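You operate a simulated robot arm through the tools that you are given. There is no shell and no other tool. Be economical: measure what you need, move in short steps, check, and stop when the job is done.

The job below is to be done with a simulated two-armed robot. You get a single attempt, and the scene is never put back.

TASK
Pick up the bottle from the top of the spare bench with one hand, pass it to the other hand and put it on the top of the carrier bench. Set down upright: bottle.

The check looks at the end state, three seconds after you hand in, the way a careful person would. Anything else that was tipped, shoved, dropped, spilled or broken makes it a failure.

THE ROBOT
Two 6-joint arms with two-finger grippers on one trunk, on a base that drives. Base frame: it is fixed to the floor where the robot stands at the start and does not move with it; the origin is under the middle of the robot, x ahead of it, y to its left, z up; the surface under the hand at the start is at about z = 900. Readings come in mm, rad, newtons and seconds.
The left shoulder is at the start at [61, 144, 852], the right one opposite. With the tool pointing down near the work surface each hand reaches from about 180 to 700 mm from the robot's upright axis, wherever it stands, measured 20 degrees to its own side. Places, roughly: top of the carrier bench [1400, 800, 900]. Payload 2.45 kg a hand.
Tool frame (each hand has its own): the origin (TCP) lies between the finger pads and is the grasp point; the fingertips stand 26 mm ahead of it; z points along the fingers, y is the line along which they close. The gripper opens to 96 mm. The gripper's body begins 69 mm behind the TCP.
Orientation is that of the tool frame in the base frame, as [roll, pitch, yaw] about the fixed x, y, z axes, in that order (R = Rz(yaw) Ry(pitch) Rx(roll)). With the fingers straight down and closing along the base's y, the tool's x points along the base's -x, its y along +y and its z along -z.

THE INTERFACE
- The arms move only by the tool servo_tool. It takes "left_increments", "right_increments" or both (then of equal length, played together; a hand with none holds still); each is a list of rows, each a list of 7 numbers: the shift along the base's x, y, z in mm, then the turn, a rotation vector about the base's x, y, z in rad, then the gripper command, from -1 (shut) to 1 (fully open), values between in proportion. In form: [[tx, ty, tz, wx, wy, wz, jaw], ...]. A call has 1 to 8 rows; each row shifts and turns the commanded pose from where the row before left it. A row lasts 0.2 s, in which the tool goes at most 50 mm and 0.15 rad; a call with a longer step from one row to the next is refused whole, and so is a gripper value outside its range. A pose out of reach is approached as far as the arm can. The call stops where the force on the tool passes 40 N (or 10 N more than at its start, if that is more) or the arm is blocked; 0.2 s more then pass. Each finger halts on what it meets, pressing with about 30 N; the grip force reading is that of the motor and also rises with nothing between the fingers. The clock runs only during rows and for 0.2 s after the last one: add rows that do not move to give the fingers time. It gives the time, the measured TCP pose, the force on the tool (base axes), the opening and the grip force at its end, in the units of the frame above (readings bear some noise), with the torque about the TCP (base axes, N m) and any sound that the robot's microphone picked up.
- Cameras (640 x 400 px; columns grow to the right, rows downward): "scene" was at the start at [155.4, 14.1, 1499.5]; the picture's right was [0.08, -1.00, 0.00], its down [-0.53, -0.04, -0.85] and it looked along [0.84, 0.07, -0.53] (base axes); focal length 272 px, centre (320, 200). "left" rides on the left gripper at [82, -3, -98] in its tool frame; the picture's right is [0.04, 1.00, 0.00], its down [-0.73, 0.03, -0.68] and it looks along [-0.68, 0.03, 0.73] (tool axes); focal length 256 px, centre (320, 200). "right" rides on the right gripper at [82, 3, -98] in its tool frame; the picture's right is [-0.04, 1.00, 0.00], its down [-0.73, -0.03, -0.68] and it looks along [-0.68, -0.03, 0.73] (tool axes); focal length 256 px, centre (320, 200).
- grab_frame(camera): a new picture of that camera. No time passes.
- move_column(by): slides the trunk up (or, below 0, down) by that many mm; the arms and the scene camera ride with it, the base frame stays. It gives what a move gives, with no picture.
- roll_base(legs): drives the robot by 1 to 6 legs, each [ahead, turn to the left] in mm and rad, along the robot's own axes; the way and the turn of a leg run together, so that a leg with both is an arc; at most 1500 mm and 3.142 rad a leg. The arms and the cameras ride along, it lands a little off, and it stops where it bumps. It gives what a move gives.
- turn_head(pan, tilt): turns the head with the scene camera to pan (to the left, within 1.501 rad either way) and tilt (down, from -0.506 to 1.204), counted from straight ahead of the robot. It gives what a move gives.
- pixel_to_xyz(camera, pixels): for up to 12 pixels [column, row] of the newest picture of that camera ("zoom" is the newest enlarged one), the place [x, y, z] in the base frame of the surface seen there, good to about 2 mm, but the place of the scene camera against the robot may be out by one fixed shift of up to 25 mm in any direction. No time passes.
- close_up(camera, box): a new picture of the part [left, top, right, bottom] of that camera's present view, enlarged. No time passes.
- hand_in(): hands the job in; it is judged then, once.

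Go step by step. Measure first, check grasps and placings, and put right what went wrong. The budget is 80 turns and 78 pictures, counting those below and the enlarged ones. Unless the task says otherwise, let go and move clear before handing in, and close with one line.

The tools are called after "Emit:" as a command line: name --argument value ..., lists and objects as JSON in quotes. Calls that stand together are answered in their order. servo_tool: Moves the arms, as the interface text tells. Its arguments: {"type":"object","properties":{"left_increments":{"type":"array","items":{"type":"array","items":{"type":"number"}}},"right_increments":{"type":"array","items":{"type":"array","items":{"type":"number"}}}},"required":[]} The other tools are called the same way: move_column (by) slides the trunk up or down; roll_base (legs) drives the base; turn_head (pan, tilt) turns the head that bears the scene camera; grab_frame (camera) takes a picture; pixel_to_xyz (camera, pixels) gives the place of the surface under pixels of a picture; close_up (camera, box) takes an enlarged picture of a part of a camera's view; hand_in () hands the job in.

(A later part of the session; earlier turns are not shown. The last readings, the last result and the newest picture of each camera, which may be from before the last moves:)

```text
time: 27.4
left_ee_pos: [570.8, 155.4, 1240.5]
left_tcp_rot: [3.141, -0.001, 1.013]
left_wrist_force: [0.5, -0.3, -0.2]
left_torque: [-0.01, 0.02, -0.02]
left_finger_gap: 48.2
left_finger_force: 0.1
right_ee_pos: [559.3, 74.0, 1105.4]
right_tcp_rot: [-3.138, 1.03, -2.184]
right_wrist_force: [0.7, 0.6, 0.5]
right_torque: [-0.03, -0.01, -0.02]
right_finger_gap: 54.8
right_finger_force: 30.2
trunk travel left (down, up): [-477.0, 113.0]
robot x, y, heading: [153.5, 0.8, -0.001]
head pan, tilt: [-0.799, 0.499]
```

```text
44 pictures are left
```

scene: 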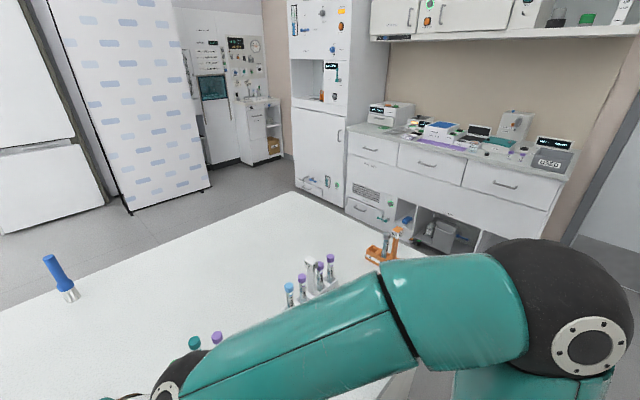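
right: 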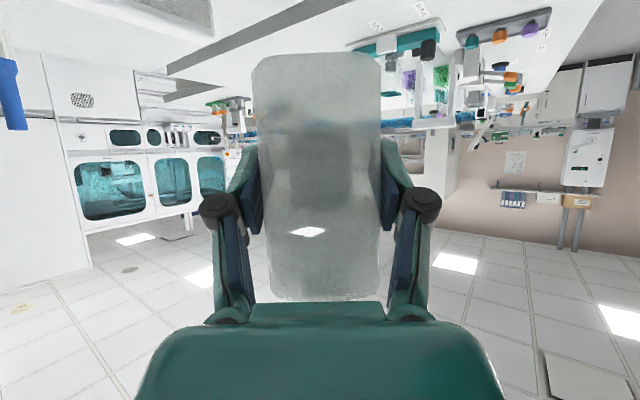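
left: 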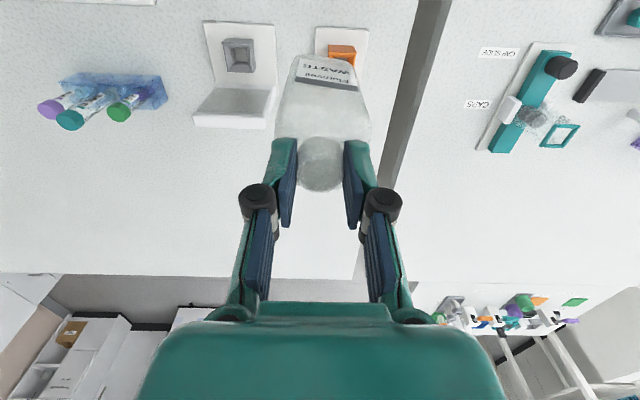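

I'll measure bench corner and counter positions from this view.

Emit:
pixel_to_xyz --camera "scene" --pixels '[[290, 196], [405, 250], [380, 370], [400, 385], [240, 190], [345, 215], [130, 212], [470, 225], [290, 160], [30, 240], [560, 240], [200, 180]]'

Emit:
servo_tool --left_increments '[[-20, 25, 0, 0, 0, 0.1, 0], [-20, 25, 0, 0, 0, 0.1, 0], [-20, 25, 0, 0, 0, 0.1, 0], [-20, 25, 0, 0, 0, 0.1, 0], [-20, 25, 0, 0, 0, 0.1, 0], [-20, 25, 0, 0, 0, 0.1, 0]]' --right_increments '[[0, 0, 20, 0, 0, 0, -1], [0, -5, 20, 0, 0, 0, -1], [-20, -10, 10, 0, 0, 0, -1], [-20, -10, 10, 0, 0, 0, -1], [-20, -10, 0, 0, 0, 0, -1], [-20, -10, 0, 0, 0, 0, -1]]'

```text
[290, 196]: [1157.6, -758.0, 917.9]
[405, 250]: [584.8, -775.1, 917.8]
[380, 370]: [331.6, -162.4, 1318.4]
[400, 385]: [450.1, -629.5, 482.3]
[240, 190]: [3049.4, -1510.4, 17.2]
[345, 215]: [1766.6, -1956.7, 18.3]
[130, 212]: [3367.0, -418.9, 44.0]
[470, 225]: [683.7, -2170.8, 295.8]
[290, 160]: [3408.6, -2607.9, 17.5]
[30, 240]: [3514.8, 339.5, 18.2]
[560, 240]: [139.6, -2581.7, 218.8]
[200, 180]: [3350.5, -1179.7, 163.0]
```

```text
time: 28.8
left_ee_pos: [447.0, 305.4, 1243.6]
left_tcp_rot: [3.141, -0.001, 1.614]
left_wrist_force: [0.6, -0.1, 0.6]
left_torque: [-0.01, -0.01, 0.04]
left_finger_gap: 48.1
left_finger_force: 0.0
right_ee_pos: [476.3, 28.8, 1167.2]
right_tcp_rot: [-3.137, 1.028, -2.184]
right_wrist_force: [-0.3, -0.1, 0.1]
right_torque: [-0.01, 0.01, -0.04]
right_finger_gap: 54.9
right_finger_force: 29.9
trunk travel left (down, up): [-477.0, 113.0]
robot x, y, heading: [158.8, 2.1, -0.004]
head pan, tilt: [-0.799, 0.499]
```

The right bench spans x≈410–1170, y down to ≈−790; the counter begins at y≈−2000, so an aisle at y≈−1400 leads round. Backing up, then turning right.

Emit:
roll_base --legs '[[-260, 0]]'

Emit:
roll_base --legs '[[0, -0.785]]'

Emit:
turn_head --pan 0 --tilt 0.5

Emit:
grab_frame --camera "scene"

```text
time: 30.7
left_ee_pos: [179.3, 305.3, 1245.6]
left_tcp_rot: [3.139, 0.001, 1.619]
left_wrist_force: [-0.9, 0.6, -0.6]
left_torque: [0.0, -0.03, -0.01]
left_finger_gap: 47.9
left_finger_force: 0.1
right_ee_pos: [210.3, 30.1, 1166.6]
right_tcp_rot: [-3.135, 1.031, -2.179]
right_wrist_force: [-0.6, 0.5, -0.8]
right_torque: [0.01, -0.03, -0.01]
right_finger_gap: 54.6
right_finger_force: 29.6
trunk travel left (down, up): [-477.0, 113.0]
robot x, y, heading: [-111.7, -0.1, 0.005]
head pan, tilt: [-0.799, 0.499]
```

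```text
time: 33.4
left_ee_pos: [311.5, 12.8, 1244.7]
left_tcp_rot: [3.14, 0.0, 0.833]
left_wrist_force: [-0.6, -0.1, 0.8]
left_torque: [0.01, -0.01, -0.03]
left_finger_gap: 48.1
left_finger_force: 0.1
right_ee_pos: [140.0, -204.1, 1166.5]
right_tcp_rot: [-3.139, 1.028, -2.963]
right_wrist_force: [0.0, 0.0, -0.8]
right_torque: [0.03, -0.01, 0.01]
right_finger_gap: 55.2
right_finger_force: 29.9
trunk travel left (down, up): [-477.0, 113.0]
robot x, y, heading: [-99.5, 8.1, -0.781]
head pan, tilt: [-0.799, 0.499]
```

```text
time: 34.5
left_ee_pos: [311.2, 13.2, 1245.7]
left_tcp_rot: [-3.141, 0.0, 0.835]
left_wrist_force: [0.9, -0.6, 0.1]
left_torque: [-0.02, -0.02, -0.06]
left_finger_gap: 47.9
left_finger_force: 0.2
right_ee_pos: [140.2, -203.3, 1167.4]
right_tcp_rot: [-3.137, 1.029, -2.963]
right_wrist_force: [-0.8, 0.2, 0.2]
right_torque: [0.0, 0.01, 0.02]
right_finger_gap: 54.8
right_finger_force: 29.6
trunk travel left (down, up): [-477.0, 113.0]
robot x, y, heading: [-98.3, 9.5, -0.783]
head pan, tilt: [0.0, 0.499]
```

```text
43 pictures are left
```

scene: 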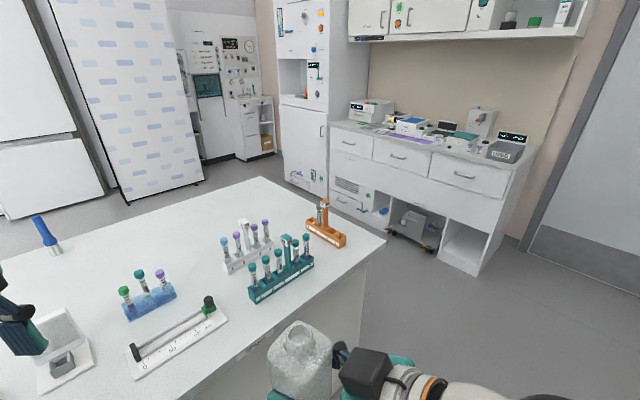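

Floor is clear to the right. Turn to face −y and drive down the aisle, then turn left.

Emit:
roll_base --legs '[[0, -0.788], [1380, 0], [0, 1.571]]'

Emit:
grab_frame --camera "scene"

```text
time: 37.8
left_ee_pos: [177.2, -298.4, 1244.9]
left_tcp_rot: [3.141, 0.002, -0.002]
left_wrist_force: [-0.9, -1.4, 0.5]
left_torque: [0.02, -0.03, -0.04]
left_finger_gap: 48.2
left_finger_force: 0.2
right_ee_pos: [-100.9, -316.8, 1168.4]
right_tcp_rot: [-3.138, 1.03, 2.486]
right_wrist_force: [0.2, -0.2, -1.0]
right_torque: [-0.01, -0.02, 0.01]
right_finger_gap: 54.9
right_finger_force: 29.6
trunk travel left (down, up): [-477.0, 113.0]
robot x, y, heading: [-84.6, 4.8, -1.614]
head pan, tilt: [0.0, 0.499]
stopped in leg 2: the robot was blocked; the commanded pose is now the measured one
```

```text
42 pictures are left
```

scene: 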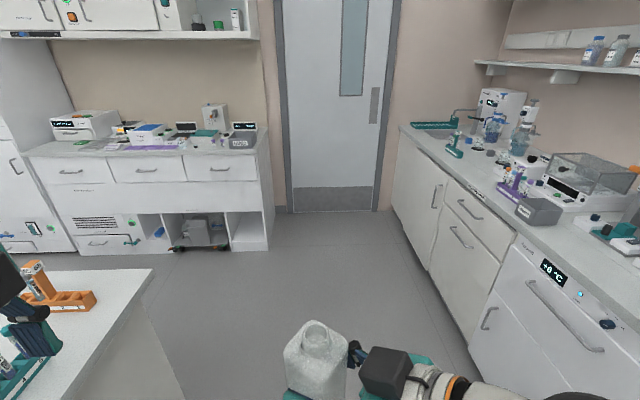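

The base was blocked right away. Measure the counter on the right and bench on the left to see what's close.

Emit:
pixel_to_xyz --camera "scene" --pixels '[[150, 275], [70, 395], [175, 390], [400, 150], [430, 160], [520, 235], [600, 310], [465, 350], [470, 290], [400, 215], [520, 350], [300, 250]]'

Emit:
turn_head --pan -1.2 --tilt 0.9

Emit:
grab_frame --camera "scene"

Emit:
turn_head --pan 1.2 --tilt 0.9

Emit:
grab_frame --camera "scene"

```text
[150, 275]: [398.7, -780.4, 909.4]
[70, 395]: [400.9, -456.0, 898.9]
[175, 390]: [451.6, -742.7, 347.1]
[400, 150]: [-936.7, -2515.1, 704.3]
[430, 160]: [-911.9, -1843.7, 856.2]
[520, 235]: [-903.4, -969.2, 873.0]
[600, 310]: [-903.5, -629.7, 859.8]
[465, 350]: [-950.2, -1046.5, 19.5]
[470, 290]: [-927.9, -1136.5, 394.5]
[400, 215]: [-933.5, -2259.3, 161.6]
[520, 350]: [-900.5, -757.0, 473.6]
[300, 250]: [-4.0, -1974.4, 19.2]
```

```text
time: 39.2
left_ee_pos: [177.4, -296.9, 1245.6]
left_tcp_rot: [-3.141, 0.001, 0.0]
left_wrist_force: [0.7, 0.2, 0.3]
left_torque: [-0.01, 0.0, 0.0]
left_finger_gap: 48.1
left_finger_force: 0.0
right_ee_pos: [-99.2, -316.5, 1168.8]
right_tcp_rot: [-3.137, 1.031, 2.488]
right_wrist_force: [0.4, 0.3, 0.2]
right_torque: [-0.01, 0.01, 0.03]
right_finger_gap: 54.9
right_finger_force: 30.1
trunk travel left (down, up): [-477.0, 113.0]
robot x, y, heading: [-84.6, 3.5, -1.616]
head pan, tilt: [-1.201, 0.901]
```

```text
41 pictures are left
```

scene: 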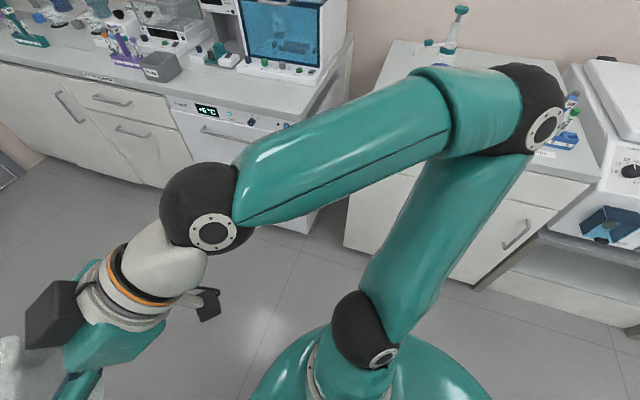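

```text
time: 41.4
left_ee_pos: [178.3, -296.7, 1246.3]
left_tcp_rot: [3.141, -0.002, 0.001]
left_wrist_force: [-0.3, -0.1, 0.2]
left_torque: [0.02, -0.02, 0.04]
left_finger_gap: 48.0
left_finger_force: 0.2
right_ee_pos: [-99.4, -316.4, 1168.3]
right_tcp_rot: [-3.136, 1.031, 2.486]
right_wrist_force: [-0.3, 0.3, -1.1]
right_torque: [0.0, 0.02, -0.01]
right_finger_gap: 55.0
right_finger_force: 30.6
trunk travel left (down, up): [-477.0, 113.0]
robot x, y, heading: [-81.8, 8.9, -1.621]
head pan, tilt: [1.201, 0.901]
```

```text
40 pictures are left
```

scene: 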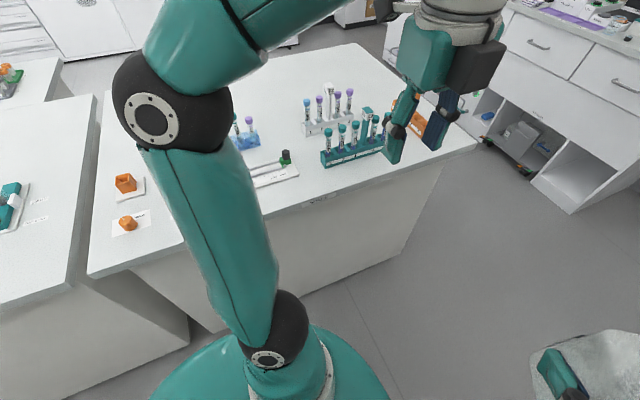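

Check clearances around both elbows numerically.

Emit:
pixel_to_xyz --camera "scene" --pixels '[[145, 120], [190, 180], [230, 270], [270, 340], [300, 370], [330, 290], [190, 340], [340, 60], [120, 75]]'

Emit:
turn_head --pan -1.45 --tilt 0.7

Emit:
grab_frame --camera "scene"

```text
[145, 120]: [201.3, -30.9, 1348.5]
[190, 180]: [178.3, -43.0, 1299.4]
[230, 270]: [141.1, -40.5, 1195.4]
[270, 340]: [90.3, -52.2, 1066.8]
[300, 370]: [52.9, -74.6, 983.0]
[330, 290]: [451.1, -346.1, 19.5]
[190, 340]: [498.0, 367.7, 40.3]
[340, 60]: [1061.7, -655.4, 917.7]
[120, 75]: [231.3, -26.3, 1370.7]
```

```text
time: 43.8
left_ee_pos: [177.0, -296.7, 1245.3]
left_tcp_rot: [3.14, -0.001, -0.001]
left_wrist_force: [-0.6, 0.7, -0.2]
left_torque: [0.02, 0.02, 0.0]
left_finger_gap: 48.0
left_finger_force: 0.0
right_ee_pos: [-100.6, -317.1, 1167.5]
right_tcp_rot: [-3.137, 1.033, 2.487]
right_wrist_force: [0.1, 0.0, -0.8]
right_torque: [0.02, 0.02, 0.02]
right_finger_gap: 54.7
right_finger_force: 29.7
trunk travel left (down, up): [-477.0, 113.0]
robot x, y, heading: [-81.5, 1.2, -1.616]
head pan, tilt: [-1.45, 0.7]
```

```text
39 pictures are left
```

scene: 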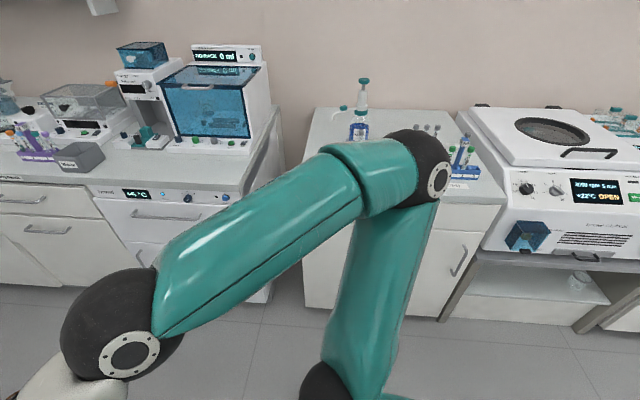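

Nothing is near the elbows (counters at x≈−900). Look straight down ahead for a low obstacle.

Emit:
turn_head --pan 0 --tilt 1.2

Emit:
grab_frame --camera "scene"

```text
time: 45.4
left_ee_pos: [177.9, -296.5, 1245.4]
left_tcp_rot: [3.142, 0.0, 0.0]
left_wrist_force: [0.0, -0.4, 0.7]
left_torque: [0.01, -0.01, -0.01]
left_finger_gap: 48.0
left_finger_force: 0.1
right_ee_pos: [-99.4, -316.2, 1168.0]
right_tcp_rot: [-3.136, 1.03, 2.488]
right_wrist_force: [0.6, 0.3, -0.1]
right_torque: [0.0, -0.02, 0.03]
right_finger_gap: 55.0
right_finger_force: 29.9
trunk travel left (down, up): [-477.0, 113.0]
robot x, y, heading: [-83.7, 5.9, -1.616]
head pan, tilt: [0.0, 1.201]
```

```text
38 pictures are left
```

scene: 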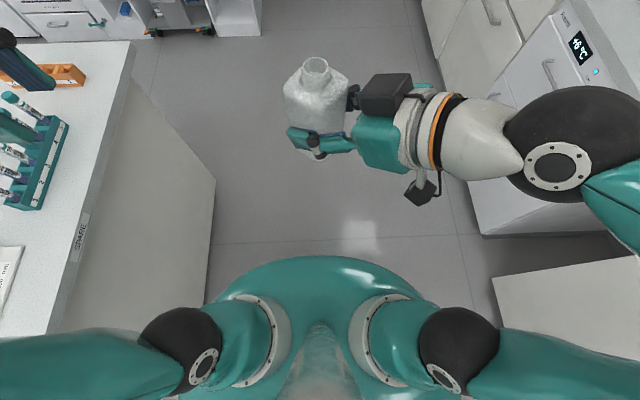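

No obstacle straight ahead; check the white cabinet at lower right (495,280) and bench panel (205,290).

Emit:
pixel_to_xyz --camera "scene" --pixels '[[500, 285], [560, 300], [497, 300], [600, 270], [205, 290], [213, 180], [90, 300], [470, 290], [440, 300], [220, 280], [300, 240], [480, 230]]'

```text
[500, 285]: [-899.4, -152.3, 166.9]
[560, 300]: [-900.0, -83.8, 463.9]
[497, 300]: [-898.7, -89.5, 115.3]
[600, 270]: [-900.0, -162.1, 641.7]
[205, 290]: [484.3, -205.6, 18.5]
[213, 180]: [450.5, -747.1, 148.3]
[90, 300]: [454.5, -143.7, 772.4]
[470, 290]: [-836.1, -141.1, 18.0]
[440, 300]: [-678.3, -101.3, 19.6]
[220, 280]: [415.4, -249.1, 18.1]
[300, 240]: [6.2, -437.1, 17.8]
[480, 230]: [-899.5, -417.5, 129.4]
```

Nothing visible touches the robot (floor clear from x≈−900 to 450). I'll retry a short straight leg.

Emit:
roll_base --legs '[[150, 0]]'

```text
time: 46.8
left_ee_pos: [167.1, -457.0, 1245.8]
left_tcp_rot: [-3.139, 0.0, -0.007]
left_wrist_force: [0.9, -1.8, -0.2]
left_torque: [0.03, -0.01, 0.02]
left_finger_gap: 48.1
left_finger_force: 0.1
right_ee_pos: [-109.1, -473.8, 1166.9]
right_tcp_rot: [-3.14, 1.031, 2.48]
right_wrist_force: [0.3, -0.5, -0.9]
right_torque: [0.05, -0.01, 0.05]
right_finger_gap: 55.3
right_finger_force: 29.8
trunk travel left (down, up): [-477.0, 113.0]
robot x, y, heading: [-86.2, -151.8, -1.621]
head pan, tilt: [0.0, 1.201]
```

That moved freely. Correct the heading and continue in moderate legs.

Emit:
roll_base --legs '[[0, 0.05], [400, 0], [400, 0], [380, 0]]'

Emit:
turn_head --pan 0 --tilt 0.6

Emit:
grab_frame --camera "scene"

```text
time: 53.9
left_ee_pos: [163.0, -1625.5, 1245.4]
left_tcp_rot: [-3.141, 0.0, 0.028]
left_wrist_force: [-0.3, -0.7, -0.2]
left_torque: [0.0, -0.02, 0.01]
left_finger_gap: 48.0
left_finger_force: 0.1
right_ee_pos: [-112.3, -1652.6, 1168.6]
right_tcp_rot: [-3.137, 1.029, 2.517]
right_wrist_force: [-0.4, -0.4, 0.0]
right_torque: [-0.03, 0.02, -0.01]
right_finger_gap: 55.0
right_finger_force: 29.6
trunk travel left (down, up): [-477.0, 113.0]
robot x, y, heading: [-103.1, -1327.3, -1.588]
head pan, tilt: [0.0, 1.201]
```

```text
time: 54.9
left_ee_pos: [162.1, -1623.7, 1246.5]
left_tcp_rot: [3.14, 0.001, 0.03]
left_wrist_force: [0.8, -0.4, -1.2]
left_torque: [0.02, 0.0, 0.02]
left_finger_gap: 48.1
left_finger_force: 0.0
right_ee_pos: [-112.7, -1651.3, 1169.9]
right_tcp_rot: [-3.135, 1.031, 2.516]
right_wrist_force: [0.3, 0.5, 0.1]
right_torque: [0.0, 0.01, 0.01]
right_finger_gap: 55.1
right_finger_force: 29.1
trunk travel left (down, up): [-477.0, 113.0]
robot x, y, heading: [-103.2, -1330.3, -1.587]
head pan, tilt: [0.0, 0.6]
```

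```text
37 pictures are left
```

scene: 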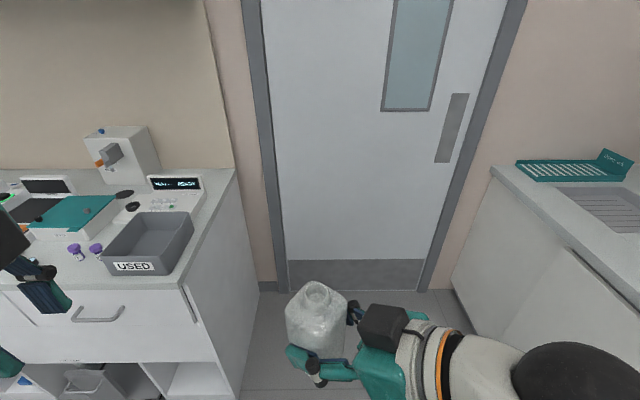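

Position (−103,−1330). Turn left to face +x and drive up the aisle.

Emit:
roll_base --legs '[[0, 1.587], [400, 0], [400, 0], [400, 0]]'

Emit:
turn_head --pan 0.5 --tilt 0.5

Emit:
grab_frame --camera "scene"

```text
time: 58.3
left_ee_pos: [277.5, -1219.4, 1245.1]
left_tcp_rot: [3.139, 0.003, 1.148]
left_wrist_force: [0.3, 0.5, 0.4]
left_torque: [-0.04, 0.01, 0.01]
left_finger_gap: 47.8
left_finger_force: 0.1
right_ee_pos: [182.1, -1479.8, 1169.3]
right_tcp_rot: [-3.137, 1.03, -2.65]
right_wrist_force: [-0.5, -0.3, -0.1]
right_torque: [-0.01, 0.03, 0.04]
right_finger_gap: 54.9
right_finger_force: 30.4
trunk travel left (down, up): [-477.0, 113.0]
robot x, y, heading: [-112.9, -1345.5, -0.461]
head pan, tilt: [0.0, 0.6]
stopped in leg 1: the robot was blocked; the commanded pose is now the measured one
```

```text
time: 59.2
left_ee_pos: [275.3, -1219.8, 1245.3]
left_tcp_rot: [-3.141, 0.001, 1.146]
left_wrist_force: [-0.4, 0.1, -0.3]
left_torque: [0.0, -0.01, 0.03]
left_finger_gap: 47.9
left_finger_force: 0.2
right_ee_pos: [179.6, -1480.9, 1168.4]
right_tcp_rot: [-3.138, 1.032, -2.651]
right_wrist_force: [-0.3, -0.7, -0.4]
right_torque: [-0.02, 0.02, 0.0]
right_finger_gap: 54.9
right_finger_force: 29.8
trunk travel left (down, up): [-477.0, 113.0]
robot x, y, heading: [-116.9, -1351.5, -0.464]
head pan, tilt: [0.499, 0.499]
```

```text
36 pictures are left
```

scene: 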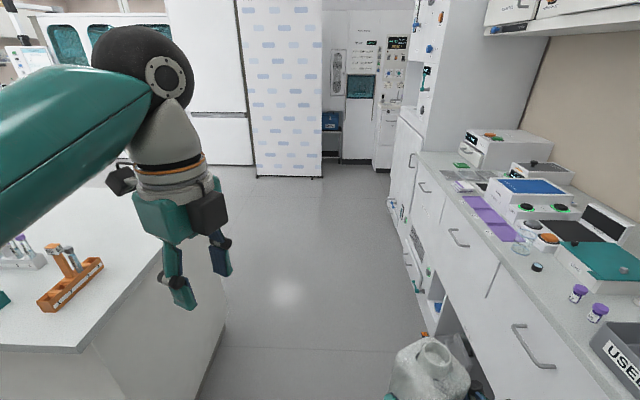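

Blocked mid-turn at heading −0.46, though I see nothing within reach (bench corner ~770 mm off, bottle clear of the counter). Let me check the right-hand side before continuing.

Emit:
turn_head --pan -1.0 --tilt 0.9

Emit:
grab_frame --camera "scene"

Emit:
pixel_to_xyz --camera "scene" --pixels '[[50, 100], [50, 250], [100, 350], [200, 60], [320, 100], [400, 150], [520, 130], [600, 200], [500, 300], [560, 350], [300, 300], [200, 250]]'

```text
time: 60.8
left_ee_pos: [277.1, -1219.6, 1246.8]
left_tcp_rot: [3.14, 0.001, 1.146]
left_wrist_force: [-0.2, -0.6, -0.1]
left_torque: [-0.03, 0.0, 0.01]
left_finger_gap: 47.9
left_finger_force: 0.0
right_ee_pos: [180.4, -1481.2, 1170.1]
right_tcp_rot: [-3.136, 1.032, -2.65]
right_wrist_force: [0.6, -0.2, -0.3]
right_torque: [0.0, 0.03, -0.01]
right_finger_gap: 54.6
right_finger_force: 29.8
trunk travel left (down, up): [-477.0, 113.0]
robot x, y, heading: [-114.9, -1347.7, -0.467]
head pan, tilt: [-1.0, 0.901]
```

```text
35 pictures are left
```

scene: 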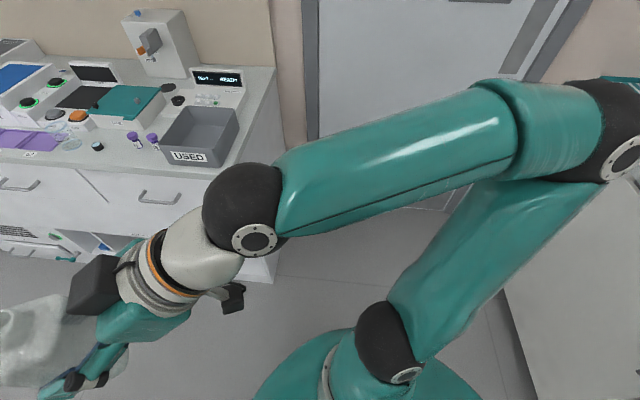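

```text
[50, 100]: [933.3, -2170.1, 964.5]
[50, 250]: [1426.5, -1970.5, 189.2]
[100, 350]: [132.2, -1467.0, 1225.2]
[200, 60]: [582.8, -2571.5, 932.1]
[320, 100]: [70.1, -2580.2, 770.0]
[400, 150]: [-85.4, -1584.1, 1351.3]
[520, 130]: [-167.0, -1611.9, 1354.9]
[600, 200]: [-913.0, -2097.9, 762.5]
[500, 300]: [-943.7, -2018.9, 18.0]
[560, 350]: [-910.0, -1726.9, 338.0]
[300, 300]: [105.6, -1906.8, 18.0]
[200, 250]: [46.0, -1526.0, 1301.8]
```

Everything is well clear, so retry the turn in two parts.

Emit:
roll_base --legs '[[0, 0.467]]'

Emit:
turn_head --pan 0.4 --tilt 0.5

```text
time: 62.8
left_ee_pos: [167.6, -1049.0, 1247.7]
left_tcp_rot: [3.138, 0.001, 1.646]
left_wrist_force: [0.5, 0.1, -0.2]
left_torque: [0.0, -0.02, -0.01]
left_finger_gap: 48.0
left_finger_force: 0.1
right_ee_pos: [208.2, -1324.8, 1170.5]
right_tcp_rot: [-3.137, 1.03, -2.153]
right_wrist_force: [0.1, -0.1, -1.0]
right_torque: [-0.03, 0.02, -0.01]
right_finger_gap: 54.7
right_finger_force: 30.1
trunk travel left (down, up): [-477.0, 113.0]
robot x, y, heading: [-112.9, -1359.4, 0.031]
head pan, tilt: [-1.0, 0.901]
```

```text
time: 64.3
left_ee_pos: [167.8, -1049.1, 1246.7]
left_tcp_rot: [3.139, 0.002, 1.645]
left_wrist_force: [-0.3, 0.3, -0.1]
left_torque: [0.02, 0.02, -0.03]
left_finger_gap: 47.9
left_finger_force: 0.1
right_ee_pos: [206.9, -1323.4, 1169.4]
right_tcp_rot: [-3.138, 1.031, -2.152]
right_wrist_force: [-0.8, -0.8, -0.2]
right_torque: [0.01, -0.02, 0.02]
right_finger_gap: 54.9
right_finger_force: 30.1
trunk travel left (down, up): [-477.0, 113.0]
robot x, y, heading: [-116.7, -1362.2, 0.03]
head pan, tilt: [0.4, 0.499]
```

The turn completed. Straighten and drive along +x.

Emit:
roll_base --legs '[[0, -0.03], [600, 0], [600, 0], [600, 0], [500, 0]]'

Emit:
grab_frame --camera "scene"

```text
time: 76.7
left_ee_pos: [2464.0, -1073.8, 1247.0]
left_tcp_rot: [3.139, 0.004, 1.615]
left_wrist_force: [0.2, -0.9, -0.3]
left_torque: [0.03, 0.02, 0.01]
left_finger_gap: 48.2
left_finger_force: 0.0
right_ee_pos: [2496.1, -1351.0, 1169.8]
right_tcp_rot: [-3.137, 1.03, -2.186]
right_wrist_force: [0.2, -0.1, -1.1]
right_torque: [0.01, 0.0, -0.01]
right_finger_gap: 55.0
right_finger_force: 29.4
trunk travel left (down, up): [-477.0, 113.0]
robot x, y, heading: [2170.1, -1372.9, 0.003]
head pan, tilt: [0.4, 0.499]
```

```text
34 pictures are left
```

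scene: 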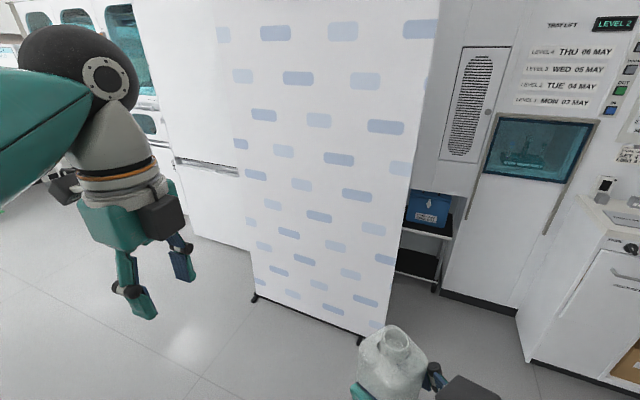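

At (2170,−1373), floor to the left is clear. Turn left to face +y and look.

Emit:
roll_base --legs '[[0, 0.785], [0, 0.785]]'

Emit:
turn_head --pan 0.4 --tilt 0.4

Emit:
grab_frame --camera "scene"

```text
time: 80.7
left_ee_pos: [2037.4, -977.9, 1247.0]
left_tcp_rot: [3.137, 0.001, 2.714]
left_wrist_force: [0.4, 0.4, 0.1]
left_torque: [-0.01, -0.05, -0.04]
left_finger_gap: 47.9
left_finger_force: 0.1
right_ee_pos: [2298.1, -1076.6, 1170.6]
right_tcp_rot: [-3.14, 1.03, -1.085]
right_wrist_force: [-0.5, 0.1, -0.2]
right_torque: [-0.02, 0.0, -0.02]
right_finger_gap: 55.2
right_finger_force: 29.9
trunk travel left (down, up): [-477.0, 113.0]
robot x, y, heading: [2188.6, -1387.9, 1.103]
head pan, tilt: [0.4, 0.499]
stopped in leg 2: the robot was blocked; the commanded pose is now the measured one
```

```text
time: 81.3
left_ee_pos: [2037.7, -978.7, 1247.9]
left_tcp_rot: [3.138, 0.003, 2.714]
left_wrist_force: [0.3, -0.1, 0.0]
left_torque: [0.04, -0.01, 0.0]
left_finger_gap: 47.9
left_finger_force: 0.0
right_ee_pos: [2298.6, -1075.7, 1171.1]
right_tcp_rot: [-3.138, 1.033, -1.086]
right_wrist_force: [-0.5, 0.0, -0.2]
right_torque: [0.0, 0.0, -0.04]
right_finger_gap: 55.1
right_finger_force: 30.2
trunk travel left (down, up): [-477.0, 113.0]
robot x, y, heading: [2190.3, -1384.7, 1.1]
head pan, tilt: [0.4, 0.4]
```

```text
33 pictures are left
```

scene: 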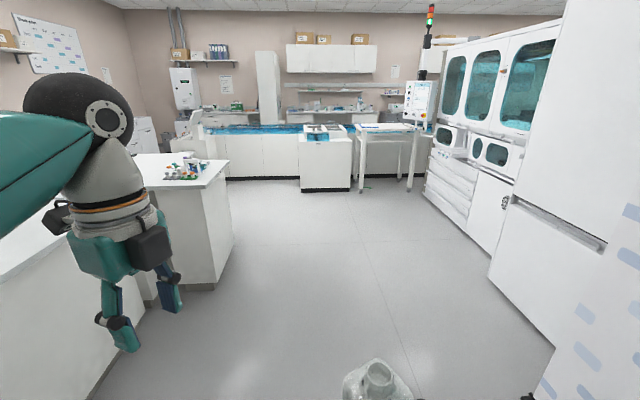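

Random stop in open space again, but the view is good: carrier bench at (140–228,155–190). Measure it.

Emit:
pixel_to_xyz --camera "scene" --pixels '[[226, 162], [206, 189], [160, 186], [205, 283], [232, 240], [195, 160], [180, 172], [200, 172], [210, 165], [150, 165], [340, 185], [480, 240]]'

Emit:
close_up --camera "scene" --box '[120, 130, 280, 230]'

```text
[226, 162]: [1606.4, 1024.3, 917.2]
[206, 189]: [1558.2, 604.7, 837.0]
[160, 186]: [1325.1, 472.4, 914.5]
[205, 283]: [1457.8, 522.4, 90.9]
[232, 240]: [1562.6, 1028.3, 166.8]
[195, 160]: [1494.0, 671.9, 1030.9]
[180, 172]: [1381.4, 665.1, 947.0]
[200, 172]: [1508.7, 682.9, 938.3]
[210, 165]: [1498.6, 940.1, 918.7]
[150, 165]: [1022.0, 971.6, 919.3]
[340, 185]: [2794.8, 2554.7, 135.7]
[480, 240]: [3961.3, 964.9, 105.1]
```

```text
4.00 times, centred on (200, 180) of scene
```

zoom: 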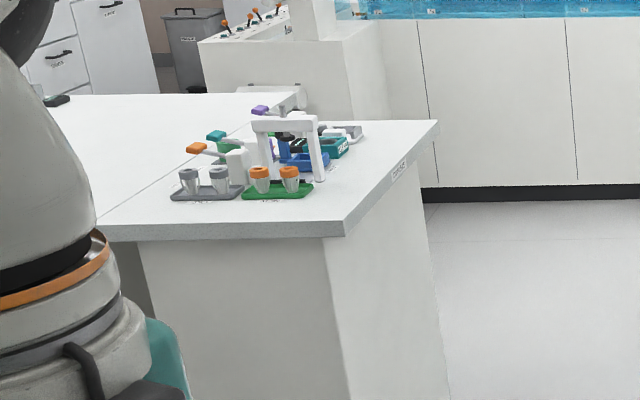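

The carrier bench spans x≈1210–1605, y≈470–1100 with free surface near (1500–1590, 700–1000). Finish the turn and drive to y≈800, then turn to face −x.

Emit:
roll_base --legs '[[0, 0.47]]'

Emit:
roll_base --legs '[[700, 0], [750, 0], [750, 0]]'

Emit:
roll_base --legs '[[0, 0.785]]'

```text
time: 83.2
left_ee_pos: [1870.4, -1091.8, 1246.1]
left_tcp_rot: [3.136, 0.002, -3.1]
left_wrist_force: [-0.5, -1.4, 0.7]
left_torque: [0.01, 0.02, -0.03]
left_finger_gap: 48.1
left_finger_force: 0.1
right_ee_pos: [2145.4, -1062.2, 1171.8]
right_tcp_rot: [-3.138, 1.032, -0.615]
right_wrist_force: [0.1, -0.1, -0.3]
right_torque: [0.02, -0.02, 0.0]
right_finger_gap: 54.6
right_finger_force: 30.0
trunk travel left (down, up): [-477.0, 113.0]
robot x, y, heading: [2203.4, -1384.3, 1.568]
head pan, tilt: [0.4, 0.4]
```

```text
time: 94.5
left_ee_pos: [1797.6, 1074.6, 1246.2]
left_tcp_rot: [3.139, 0.001, -3.049]
left_wrist_force: [0.8, -0.2, -0.6]
left_torque: [-0.02, 0.01, -0.01]
left_finger_gap: 47.9
left_finger_force: 0.2
right_ee_pos: [2071.7, 1118.0, 1170.7]
right_tcp_rot: [-3.139, 1.032, -0.568]
right_wrist_force: [-0.3, 0.3, -0.5]
right_torque: [-0.01, 0.0, 0.0]
right_finger_gap: 54.8
right_finger_force: 29.5
trunk travel left (down, up): [-477.0, 113.0]
robot x, y, heading: [2138.3, 798.5, 1.623]
head pan, tilt: [0.4, 0.4]
```

```text
time: 97.2
left_ee_pos: [1701.3, 743.2, 1246.5]
left_tcp_rot: [3.136, 0.002, -2.251]
left_wrist_force: [-1.0, -0.1, 0.9]
left_torque: [-0.01, 0.0, -0.01]
left_finger_gap: 47.9
left_finger_force: 0.1
right_ee_pos: [1862.3, 971.6, 1172.7]
right_tcp_rot: [-3.14, 1.031, 0.232]
right_wrist_force: [-0.5, -0.5, -0.5]
right_torque: [-0.01, -0.02, -0.05]
right_finger_gap: 54.8
right_finger_force: 30.1
trunk travel left (down, up): [-477.0, 113.0]
robot x, y, heading: [2150.7, 810.2, 2.419]
head pan, tilt: [0.4, 0.4]
```

On course. Finish the turn to face the bench and look.

Emit:
roll_base --legs '[[0, 0.722]]'

Emit:
turn_head --pan 0 --tilt 0.6

Emit:
grab_frame --camera "scene"

```text
time: 99.8
left_ee_pos: [1852.7, 467.2, 1248.3]
left_tcp_rot: [3.136, 0.002, -1.544]
left_wrist_force: [1.2, -0.3, 0.0]
left_torque: [0.02, 0.03, -0.02]
left_finger_gap: 48.2
left_finger_force: 0.1
right_ee_pos: [1826.6, 743.8, 1171.8]
right_tcp_rot: [-3.137, 1.033, 0.941]
right_wrist_force: [0.3, 0.5, 0.0]
right_torque: [-0.01, 0.0, -0.02]
right_finger_gap: 55.2
right_finger_force: 29.8
trunk travel left (down, up): [-477.0, 113.0]
robot x, y, heading: [2149.7, 826.1, 3.125]
head pan, tilt: [0.4, 0.4]
```

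```text
time: 100.6
left_ee_pos: [1852.8, 468.8, 1249.1]
left_tcp_rot: [3.135, 0.001, -1.546]
left_wrist_force: [-0.1, -1.0, -0.4]
left_torque: [0.05, 0.01, 0.0]
left_finger_gap: 48.1
left_finger_force: 0.2
right_ee_pos: [1826.7, 744.9, 1173.7]
right_tcp_rot: [-3.14, 1.032, 0.94]
right_wrist_force: [1.0, 0.2, -0.1]
right_torque: [0.03, -0.03, 0.03]
right_finger_gap: 54.8
right_finger_force: 30.1
trunk travel left (down, up): [-477.0, 113.0]
robot x, y, heading: [2151.3, 825.0, 3.126]
head pan, tilt: [0.0, 0.6]
```

```text
31 pictures are left
```

scene: 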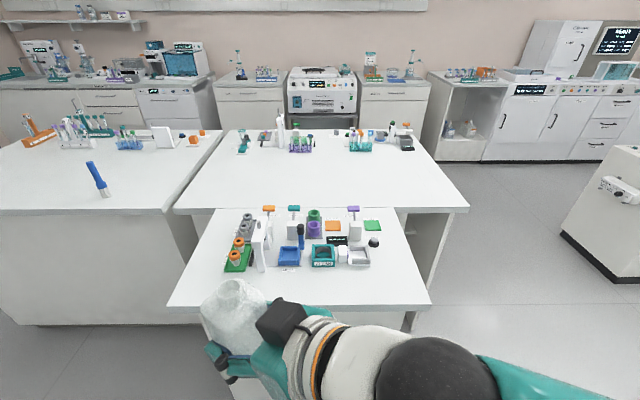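

The near strip of the carrier bench (rows 275–303) is free. Measure edges and nearby items.

Emit:
close_up --camera "scene" --box '[160, 200, 440, 375]'

Emit:
pixel_to_xyz --camera "scene" --pixels '[[180, 303], [420, 303], [300, 295], [200, 285], [260, 271], [285, 268], [320, 267], [360, 266], [235, 271], [380, 285], [400, 270], [340, 285]]'

```text
2.29 times, centred on (300, 288) of scene
```

zoom: 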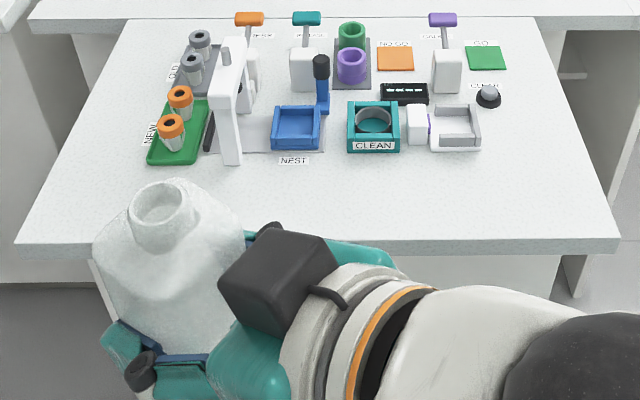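

```text
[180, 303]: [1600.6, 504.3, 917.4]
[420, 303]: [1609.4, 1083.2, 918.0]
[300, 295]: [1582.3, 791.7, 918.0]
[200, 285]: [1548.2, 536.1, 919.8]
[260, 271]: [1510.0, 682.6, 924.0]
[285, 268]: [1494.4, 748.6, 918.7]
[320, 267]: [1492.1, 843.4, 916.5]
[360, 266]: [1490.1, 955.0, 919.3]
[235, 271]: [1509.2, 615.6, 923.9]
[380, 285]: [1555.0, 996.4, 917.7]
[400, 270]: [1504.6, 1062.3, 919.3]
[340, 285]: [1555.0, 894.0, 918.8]
```

Free strip is x≈1515–1605. Target bottle axis ≈ (1563, 800). Roll forward 230 mm.

Emit:
roll_base --legs '[[230, 0.016]]'

Emit:
turn_head --pan 0 --tilt 0.85

Emit:
grab_frame --camera "scene"

Emit:
grab_frame --camera "right"

```text
time: 102.3
left_ee_pos: [1629.3, 465.6, 1248.5]
left_tcp_rot: [3.137, 0.002, -1.529]
left_wrist_force: [-0.2, 0.6, -0.1]
left_torque: [0.01, -0.03, -0.02]
left_finger_gap: 48.1
left_finger_force: 0.1
right_ee_pos: [1600.4, 742.7, 1173.1]
right_tcp_rot: [-3.139, 1.031, 0.951]
right_wrist_force: [-0.2, 0.7, 0.0]
right_torque: [0.01, 0.0, 0.0]
right_finger_gap: 55.1
right_finger_force: 30.6
trunk travel left (down, up): [-477.0, 113.0]
robot x, y, heading: [1925.9, 826.2, -3.142]
head pan, tilt: [0.0, 0.6]
```

```text
time: 103.1
left_ee_pos: [1630.1, 465.9, 1248.5]
left_tcp_rot: [3.134, 0.002, -1.529]
left_wrist_force: [-0.4, 0.6, 0.2]
left_torque: [0.01, 0.01, 0.0]
left_finger_gap: 47.9
left_finger_force: 0.0
right_ee_pos: [1601.1, 742.8, 1173.9]
right_tcp_rot: [-3.139, 1.031, 0.955]
right_wrist_force: [-0.1, 0.6, -0.8]
right_torque: [-0.05, 0.05, 0.0]
right_finger_gap: 54.8
right_finger_force: 29.8
trunk travel left (down, up): [-477.0, 113.0]
robot x, y, heading: [1923.6, 830.0, -3.142]
head pan, tilt: [0.0, 0.85]
```

```text
29 pictures are left
```

scene: 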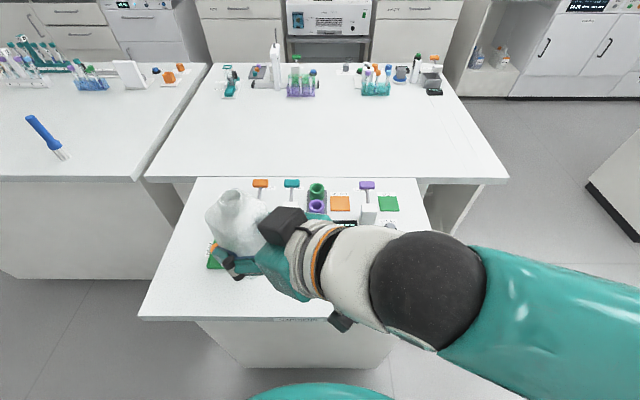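

```text
28 pictures are left
```

right: 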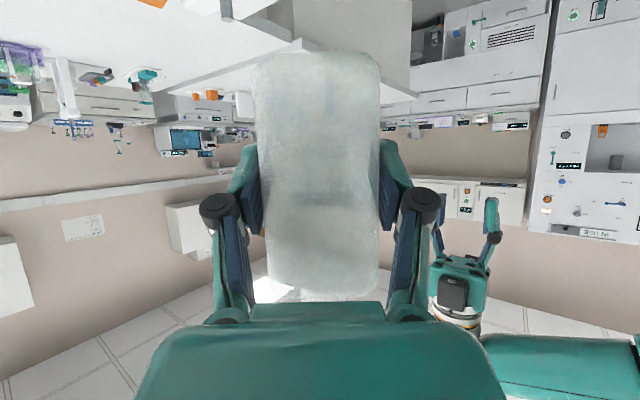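

Check the bottle's uprightness and bottom height from the right camera's face points.

Emit:
pixel_to_xyz --camera "right" --pixels '[[316, 60], [316, 52], [316, 100], [316, 150], [316, 200], [316, 250], [265, 100], [370, 100], [275, 230], [370, 230], [265, 70], [372, 70]]'

```text
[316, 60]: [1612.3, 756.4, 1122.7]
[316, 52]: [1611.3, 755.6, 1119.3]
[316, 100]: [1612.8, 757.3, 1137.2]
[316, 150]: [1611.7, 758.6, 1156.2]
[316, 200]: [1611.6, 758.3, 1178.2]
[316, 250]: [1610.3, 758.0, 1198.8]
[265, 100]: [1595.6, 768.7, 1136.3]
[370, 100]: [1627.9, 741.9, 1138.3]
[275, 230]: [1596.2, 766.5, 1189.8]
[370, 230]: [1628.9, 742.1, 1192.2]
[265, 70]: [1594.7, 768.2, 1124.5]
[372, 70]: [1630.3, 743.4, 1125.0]
```

Bottle is upright (face vertical within ~1°), bottom ≈1118 with TCP 1173. Move over the spot and descend most of the way.

Emit:
servo_tool --right_increments '[[-11, 22, 0, 0, 0, 0, -1], [-11, 22, 0, 0, 0, 0, -1], [-11, 21, -10, 0, 0, 0, -1], [0, 0, -35, 0, 0, 0, -1], [0, 0, -35, 0, 0, 0, -1], [0, 0, -35, 0, 0, 0, -1], [0, 0, -35, 0, 0, 0, -1], [0, 0, -25, 0, 0, 0, -1]]'

Emit:
grab_frame --camera "scene"

Emit:
grab_frame --camera "right"

```text
time: 104.9
left_ee_pos: [1629.8, 465.6, 1249.1]
left_tcp_rot: [3.137, 0.002, -1.529]
left_wrist_force: [-0.8, 0.0, -0.4]
left_torque: [0.0, -0.01, -0.01]
left_finger_gap: 48.1
left_finger_force: 0.1
right_ee_pos: [1553.9, 796.1, 1019.2]
right_tcp_rot: [3.141, 1.029, 0.955]
right_wrist_force: [-0.9, 0.0, -0.2]
right_torque: [0.03, 0.0, -0.01]
right_finger_gap: 54.5
right_finger_force: 30.1
right hand out of reach, approached as far as the arm can: row 6, 7, 8
trunk travel left (down, up): [-477.0, 113.0]
robot x, y, heading: [1923.9, 827.8, -3.144]
head pan, tilt: [0.0, 0.85]
```

```text
27 pictures are left
```

scene: 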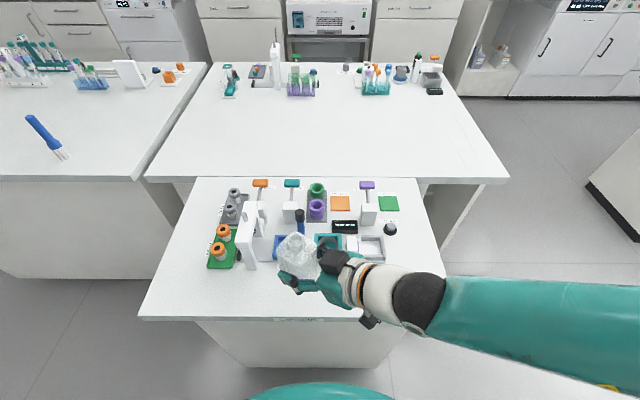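

```text
26 pictures are left
```

right: 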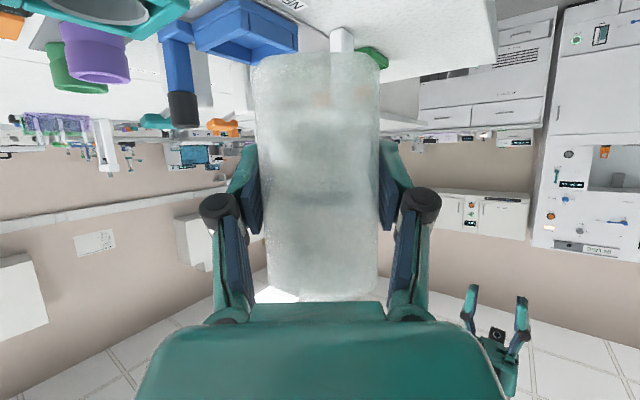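

The arm can't stretch lower in that posture (TCP 1019). I'll shift back to x≈1568 first, then lower with the trunk.

Emit:
servo_tool --right_increments '[[0, 0, 10, 0, 0, 0, -1], [15, 12, 5, 0, 0, 0, -1], [0, 0, 0, 0, 0, 0, -1]]'

```text
time: 105.7
left_ee_pos: [1631.3, 465.8, 1249.2]
left_tcp_rot: [3.138, 0.0, -1.529]
left_wrist_force: [0.2, -0.4, -0.8]
left_torque: [0.0, -0.03, -0.01]
left_finger_gap: 47.9
left_finger_force: 0.1
right_ee_pos: [1565.6, 807.7, 1038.5]
right_tcp_rot: [-3.141, 1.029, 0.956]
right_wrist_force: [-0.7, -0.5, -0.1]
right_torque: [-0.03, -0.06, 0.02]
right_finger_gap: 55.0
right_finger_force: 30.5
right hand out of reach, approached as far as the arm can: row 2
trunk travel left (down, up): [-477.0, 113.0]
robot x, y, heading: [1926.5, 829.6, -3.138]
head pan, tilt: [0.0, 0.85]
```

Now at (1566,808,1038), bottle bottom ≈983. Lower the trunk 60 mm.

Emit:
move_column --by -60

Emit:
grab_frame --camera "scene"

Emit:
grab_frame --camera "right"

```text
time: 106.7
left_ee_pos: [1631.9, 467.2, 1188.4]
left_tcp_rot: [3.135, 0.002, -1.53]
left_wrist_force: [0.8, -0.3, 0.1]
left_torque: [0.01, 0.01, -0.01]
left_finger_gap: 48.2
left_finger_force: 0.1
right_ee_pos: [1564.1, 807.2, 977.7]
right_tcp_rot: [-3.137, 1.029, 0.954]
right_wrist_force: [-0.5, 0.4, -1.0]
right_torque: [0.0, 0.01, 0.02]
right_finger_gap: 55.1
right_finger_force: 30.2
trunk travel left (down, up): [-417.0, 173.0]
robot x, y, heading: [1925.3, 825.6, -3.142]
head pan, tilt: [0.0, 0.85]
```

```text
25 pictures are left
```

scene: 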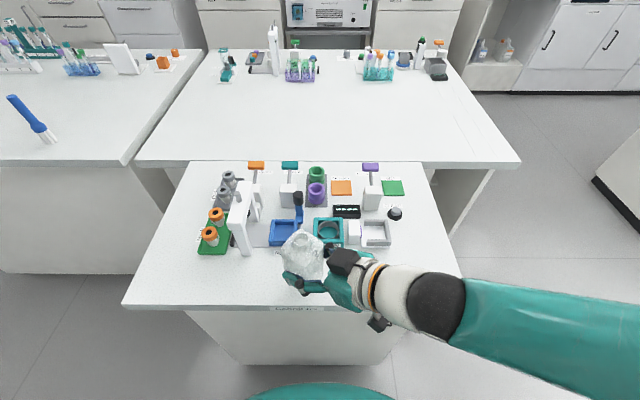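

```text
24 pictures are left
```

right: 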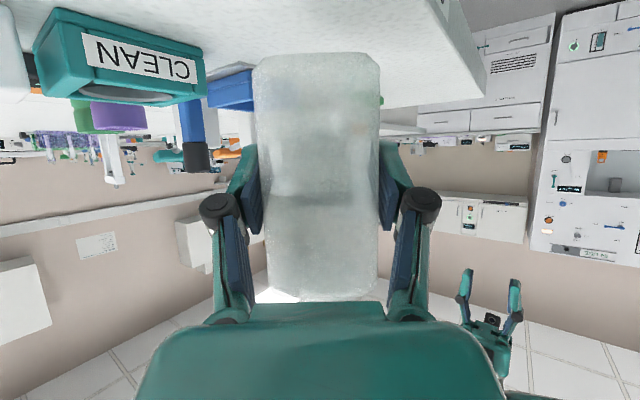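

Bottom should be ≈922. Measure bottle bottom, the nearby CLEAN box, and bench surface.

Emit:
pixel_to_xyz --camera "right" --pixels '[[316, 58], [316, 54], [316, 150], [90, 20], [200, 40], [150, 60], [235, 75], [240, 50], [265, 90], [372, 90], [460, 60], [350, 20]]'

```text
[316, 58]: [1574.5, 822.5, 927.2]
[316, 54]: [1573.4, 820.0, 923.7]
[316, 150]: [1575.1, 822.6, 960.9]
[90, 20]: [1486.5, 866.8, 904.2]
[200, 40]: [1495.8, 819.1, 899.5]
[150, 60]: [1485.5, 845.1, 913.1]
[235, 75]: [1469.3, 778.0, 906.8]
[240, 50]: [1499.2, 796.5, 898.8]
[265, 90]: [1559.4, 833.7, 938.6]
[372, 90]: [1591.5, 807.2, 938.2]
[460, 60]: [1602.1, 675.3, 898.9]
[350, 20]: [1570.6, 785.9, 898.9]
```

Bottle axis (1559,800), bottom ≈922, bench 899, nearest item at x<1487. Lower 18 mm more, then creep.

Emit:
move_column --by -18

Emit:
move_column --by -3

Emit:
close_up --camera "right" --box '[220, 0, 440, 138]'

Emit:
pixel_to_xyz --camera "zoom" --pixels '[[280, 170], [280, 162], [280, 156], [280, 152], [280, 100], [450, 170]]'

```text
time: 107.4
left_ee_pos: [1631.5, 465.9, 1170.9]
left_tcp_rot: [3.136, 0.001, -1.528]
left_wrist_force: [-0.5, 0.3, 0.5]
left_torque: [0.02, 0.01, -0.01]
left_finger_gap: 47.9
left_finger_force: 0.1
right_ee_pos: [1565.8, 807.8, 961.3]
right_tcp_rot: [-3.14, 1.028, 0.956]
right_wrist_force: [0.4, 0.1, -0.2]
right_torque: [0.0, 0.0, 0.0]
right_finger_gap: 55.0
right_finger_force: 30.1
trunk travel left (down, up): [-399.0, 191.0]
robot x, y, heading: [1926.0, 827.6, -3.149]
head pan, tilt: [0.0, 0.85]
```

```text
time: 107.9
left_ee_pos: [1631.4, 465.0, 1169.4]
left_tcp_rot: [3.135, 0.001, -1.529]
left_wrist_force: [0.6, -0.1, -0.6]
left_torque: [0.04, -0.01, 0.03]
left_finger_gap: 47.9
left_finger_force: 0.1
right_ee_pos: [1565.5, 808.0, 958.6]
right_tcp_rot: [-3.139, 1.03, 0.955]
right_wrist_force: [0.9, 0.0, -1.1]
right_torque: [0.01, 0.0, 0.02]
right_finger_gap: 54.9
right_finger_force: 30.3
trunk travel left (down, up): [-396.0, 194.0]
robot x, y, heading: [1923.1, 829.5, -3.141]
head pan, tilt: [0.0, 0.85]
```

```text
2.90 times, centred on (330, 69) of right
```

zoom: 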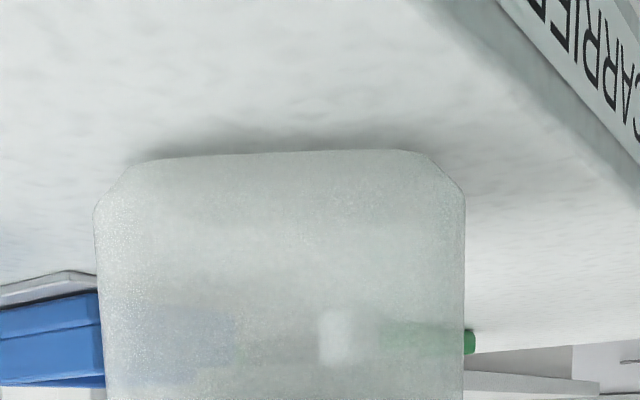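

```text
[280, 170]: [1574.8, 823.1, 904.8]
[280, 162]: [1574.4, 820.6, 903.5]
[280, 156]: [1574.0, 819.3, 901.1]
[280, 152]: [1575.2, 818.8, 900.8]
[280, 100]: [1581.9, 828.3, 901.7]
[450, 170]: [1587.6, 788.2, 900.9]
```

The bottom is within ~2 mm of the bench with its shadow visible. Creep down until contact shows.

Emit:
move_column --by -1.5

Emit:
move_column --by -1.5

```text
time: 108.4
left_ee_pos: [1631.7, 466.3, 1165.2]
left_tcp_rot: [3.135, 0.001, -1.53]
left_wrist_force: [-0.2, 0.2, 0.0]
left_torque: [-0.02, -0.02, 0.02]
left_finger_gap: 48.0
left_finger_force: 0.1
right_ee_pos: [1566.1, 808.9, 955.9]
right_tcp_rot: [-3.139, 1.03, 0.955]
right_wrist_force: [0.2, 0.1, -1.2]
right_torque: [-0.01, -0.01, -0.03]
right_finger_gap: 54.8
right_finger_force: 30.1
trunk travel left (down, up): [-395.0, 195.0]
robot x, y, heading: [1924.7, 826.6, -3.145]
head pan, tilt: [0.0, 0.85]
```

```text
time: 108.9
left_ee_pos: [1631.7, 465.5, 1164.7]
left_tcp_rot: [3.134, 0.002, -1.529]
left_wrist_force: [-0.3, -0.1, -0.6]
left_torque: [0.0, -0.01, 0.02]
left_finger_gap: 47.9
left_finger_force: 0.1
right_ee_pos: [1565.0, 808.0, 956.2]
right_tcp_rot: [-3.139, 1.031, 0.954]
right_wrist_force: [0.3, 0.1, 2.9]
right_torque: [-0.11, 0.0, 0.0]
right_finger_gap: 55.0
right_finger_force: 30.6
trunk travel left (down, up): [-393.0, 197.0]
robot x, y, heading: [1926.7, 827.1, -3.143]
head pan, tilt: [0.0, 0.85]
```

Contact shows (fz 2.9 N). One more millimetre, then open slowly to ~75 mm.

Emit:
move_column --by -1

Emit:
servo_tool --right_increments '[[0, 0, 0, 0, 0, 0, 0.2], [0, 0, 0, 0, 0, 0, 0.35], [0, 0, 0, 0, 0, 0, 0.5], [0, 0, 0, 0, 0, 0, 0.5], [0, 0, 0, 0, 0, 0, 0.5]]'

Emit:
grab_frame --camera "right"

```text
time: 109.4
left_ee_pos: [1632.9, 465.8, 1164.5]
left_tcp_rot: [3.134, 0.002, -1.529]
left_wrist_force: [-0.2, -0.7, -0.6]
left_torque: [-0.01, 0.02, 0.0]
left_finger_gap: 48.2
left_finger_force: 0.0
right_ee_pos: [1566.0, 807.5, 955.8]
right_tcp_rot: [-3.138, 1.035, 0.956]
right_wrist_force: [0.1, 2.3, 12.0]
right_torque: [-0.03, -0.12, -0.01]
right_finger_gap: 55.0
right_finger_force: 30.1
trunk travel left (down, up): [-392.0, 198.0]
robot x, y, heading: [1926.7, 830.2, -3.144]
head pan, tilt: [0.0, 0.85]
```

```text
time: 110.6
left_ee_pos: [1630.4, 465.6, 1164.3]
left_tcp_rot: [3.135, 0.0, -1.528]
left_wrist_force: [-0.2, 0.3, -0.1]
left_torque: [0.0, -0.03, 0.0]
left_finger_gap: 48.2
left_finger_force: 0.1
right_ee_pos: [1566.2, 806.7, 953.7]
right_tcp_rot: [-3.137, 1.03, 0.953]
right_wrist_force: [0.5, -0.3, -0.4]
right_torque: [-0.02, -0.03, 0.02]
right_finger_gap: 72.1
right_finger_force: 0.1
trunk travel left (down, up): [-392.0, 198.0]
robot x, y, heading: [1922.5, 830.4, -3.142]
head pan, tilt: [0.0, 0.85]
```

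```text
22 pictures are left
```

right: 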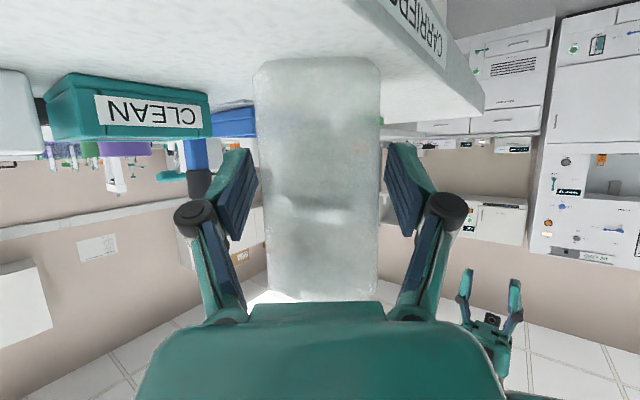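

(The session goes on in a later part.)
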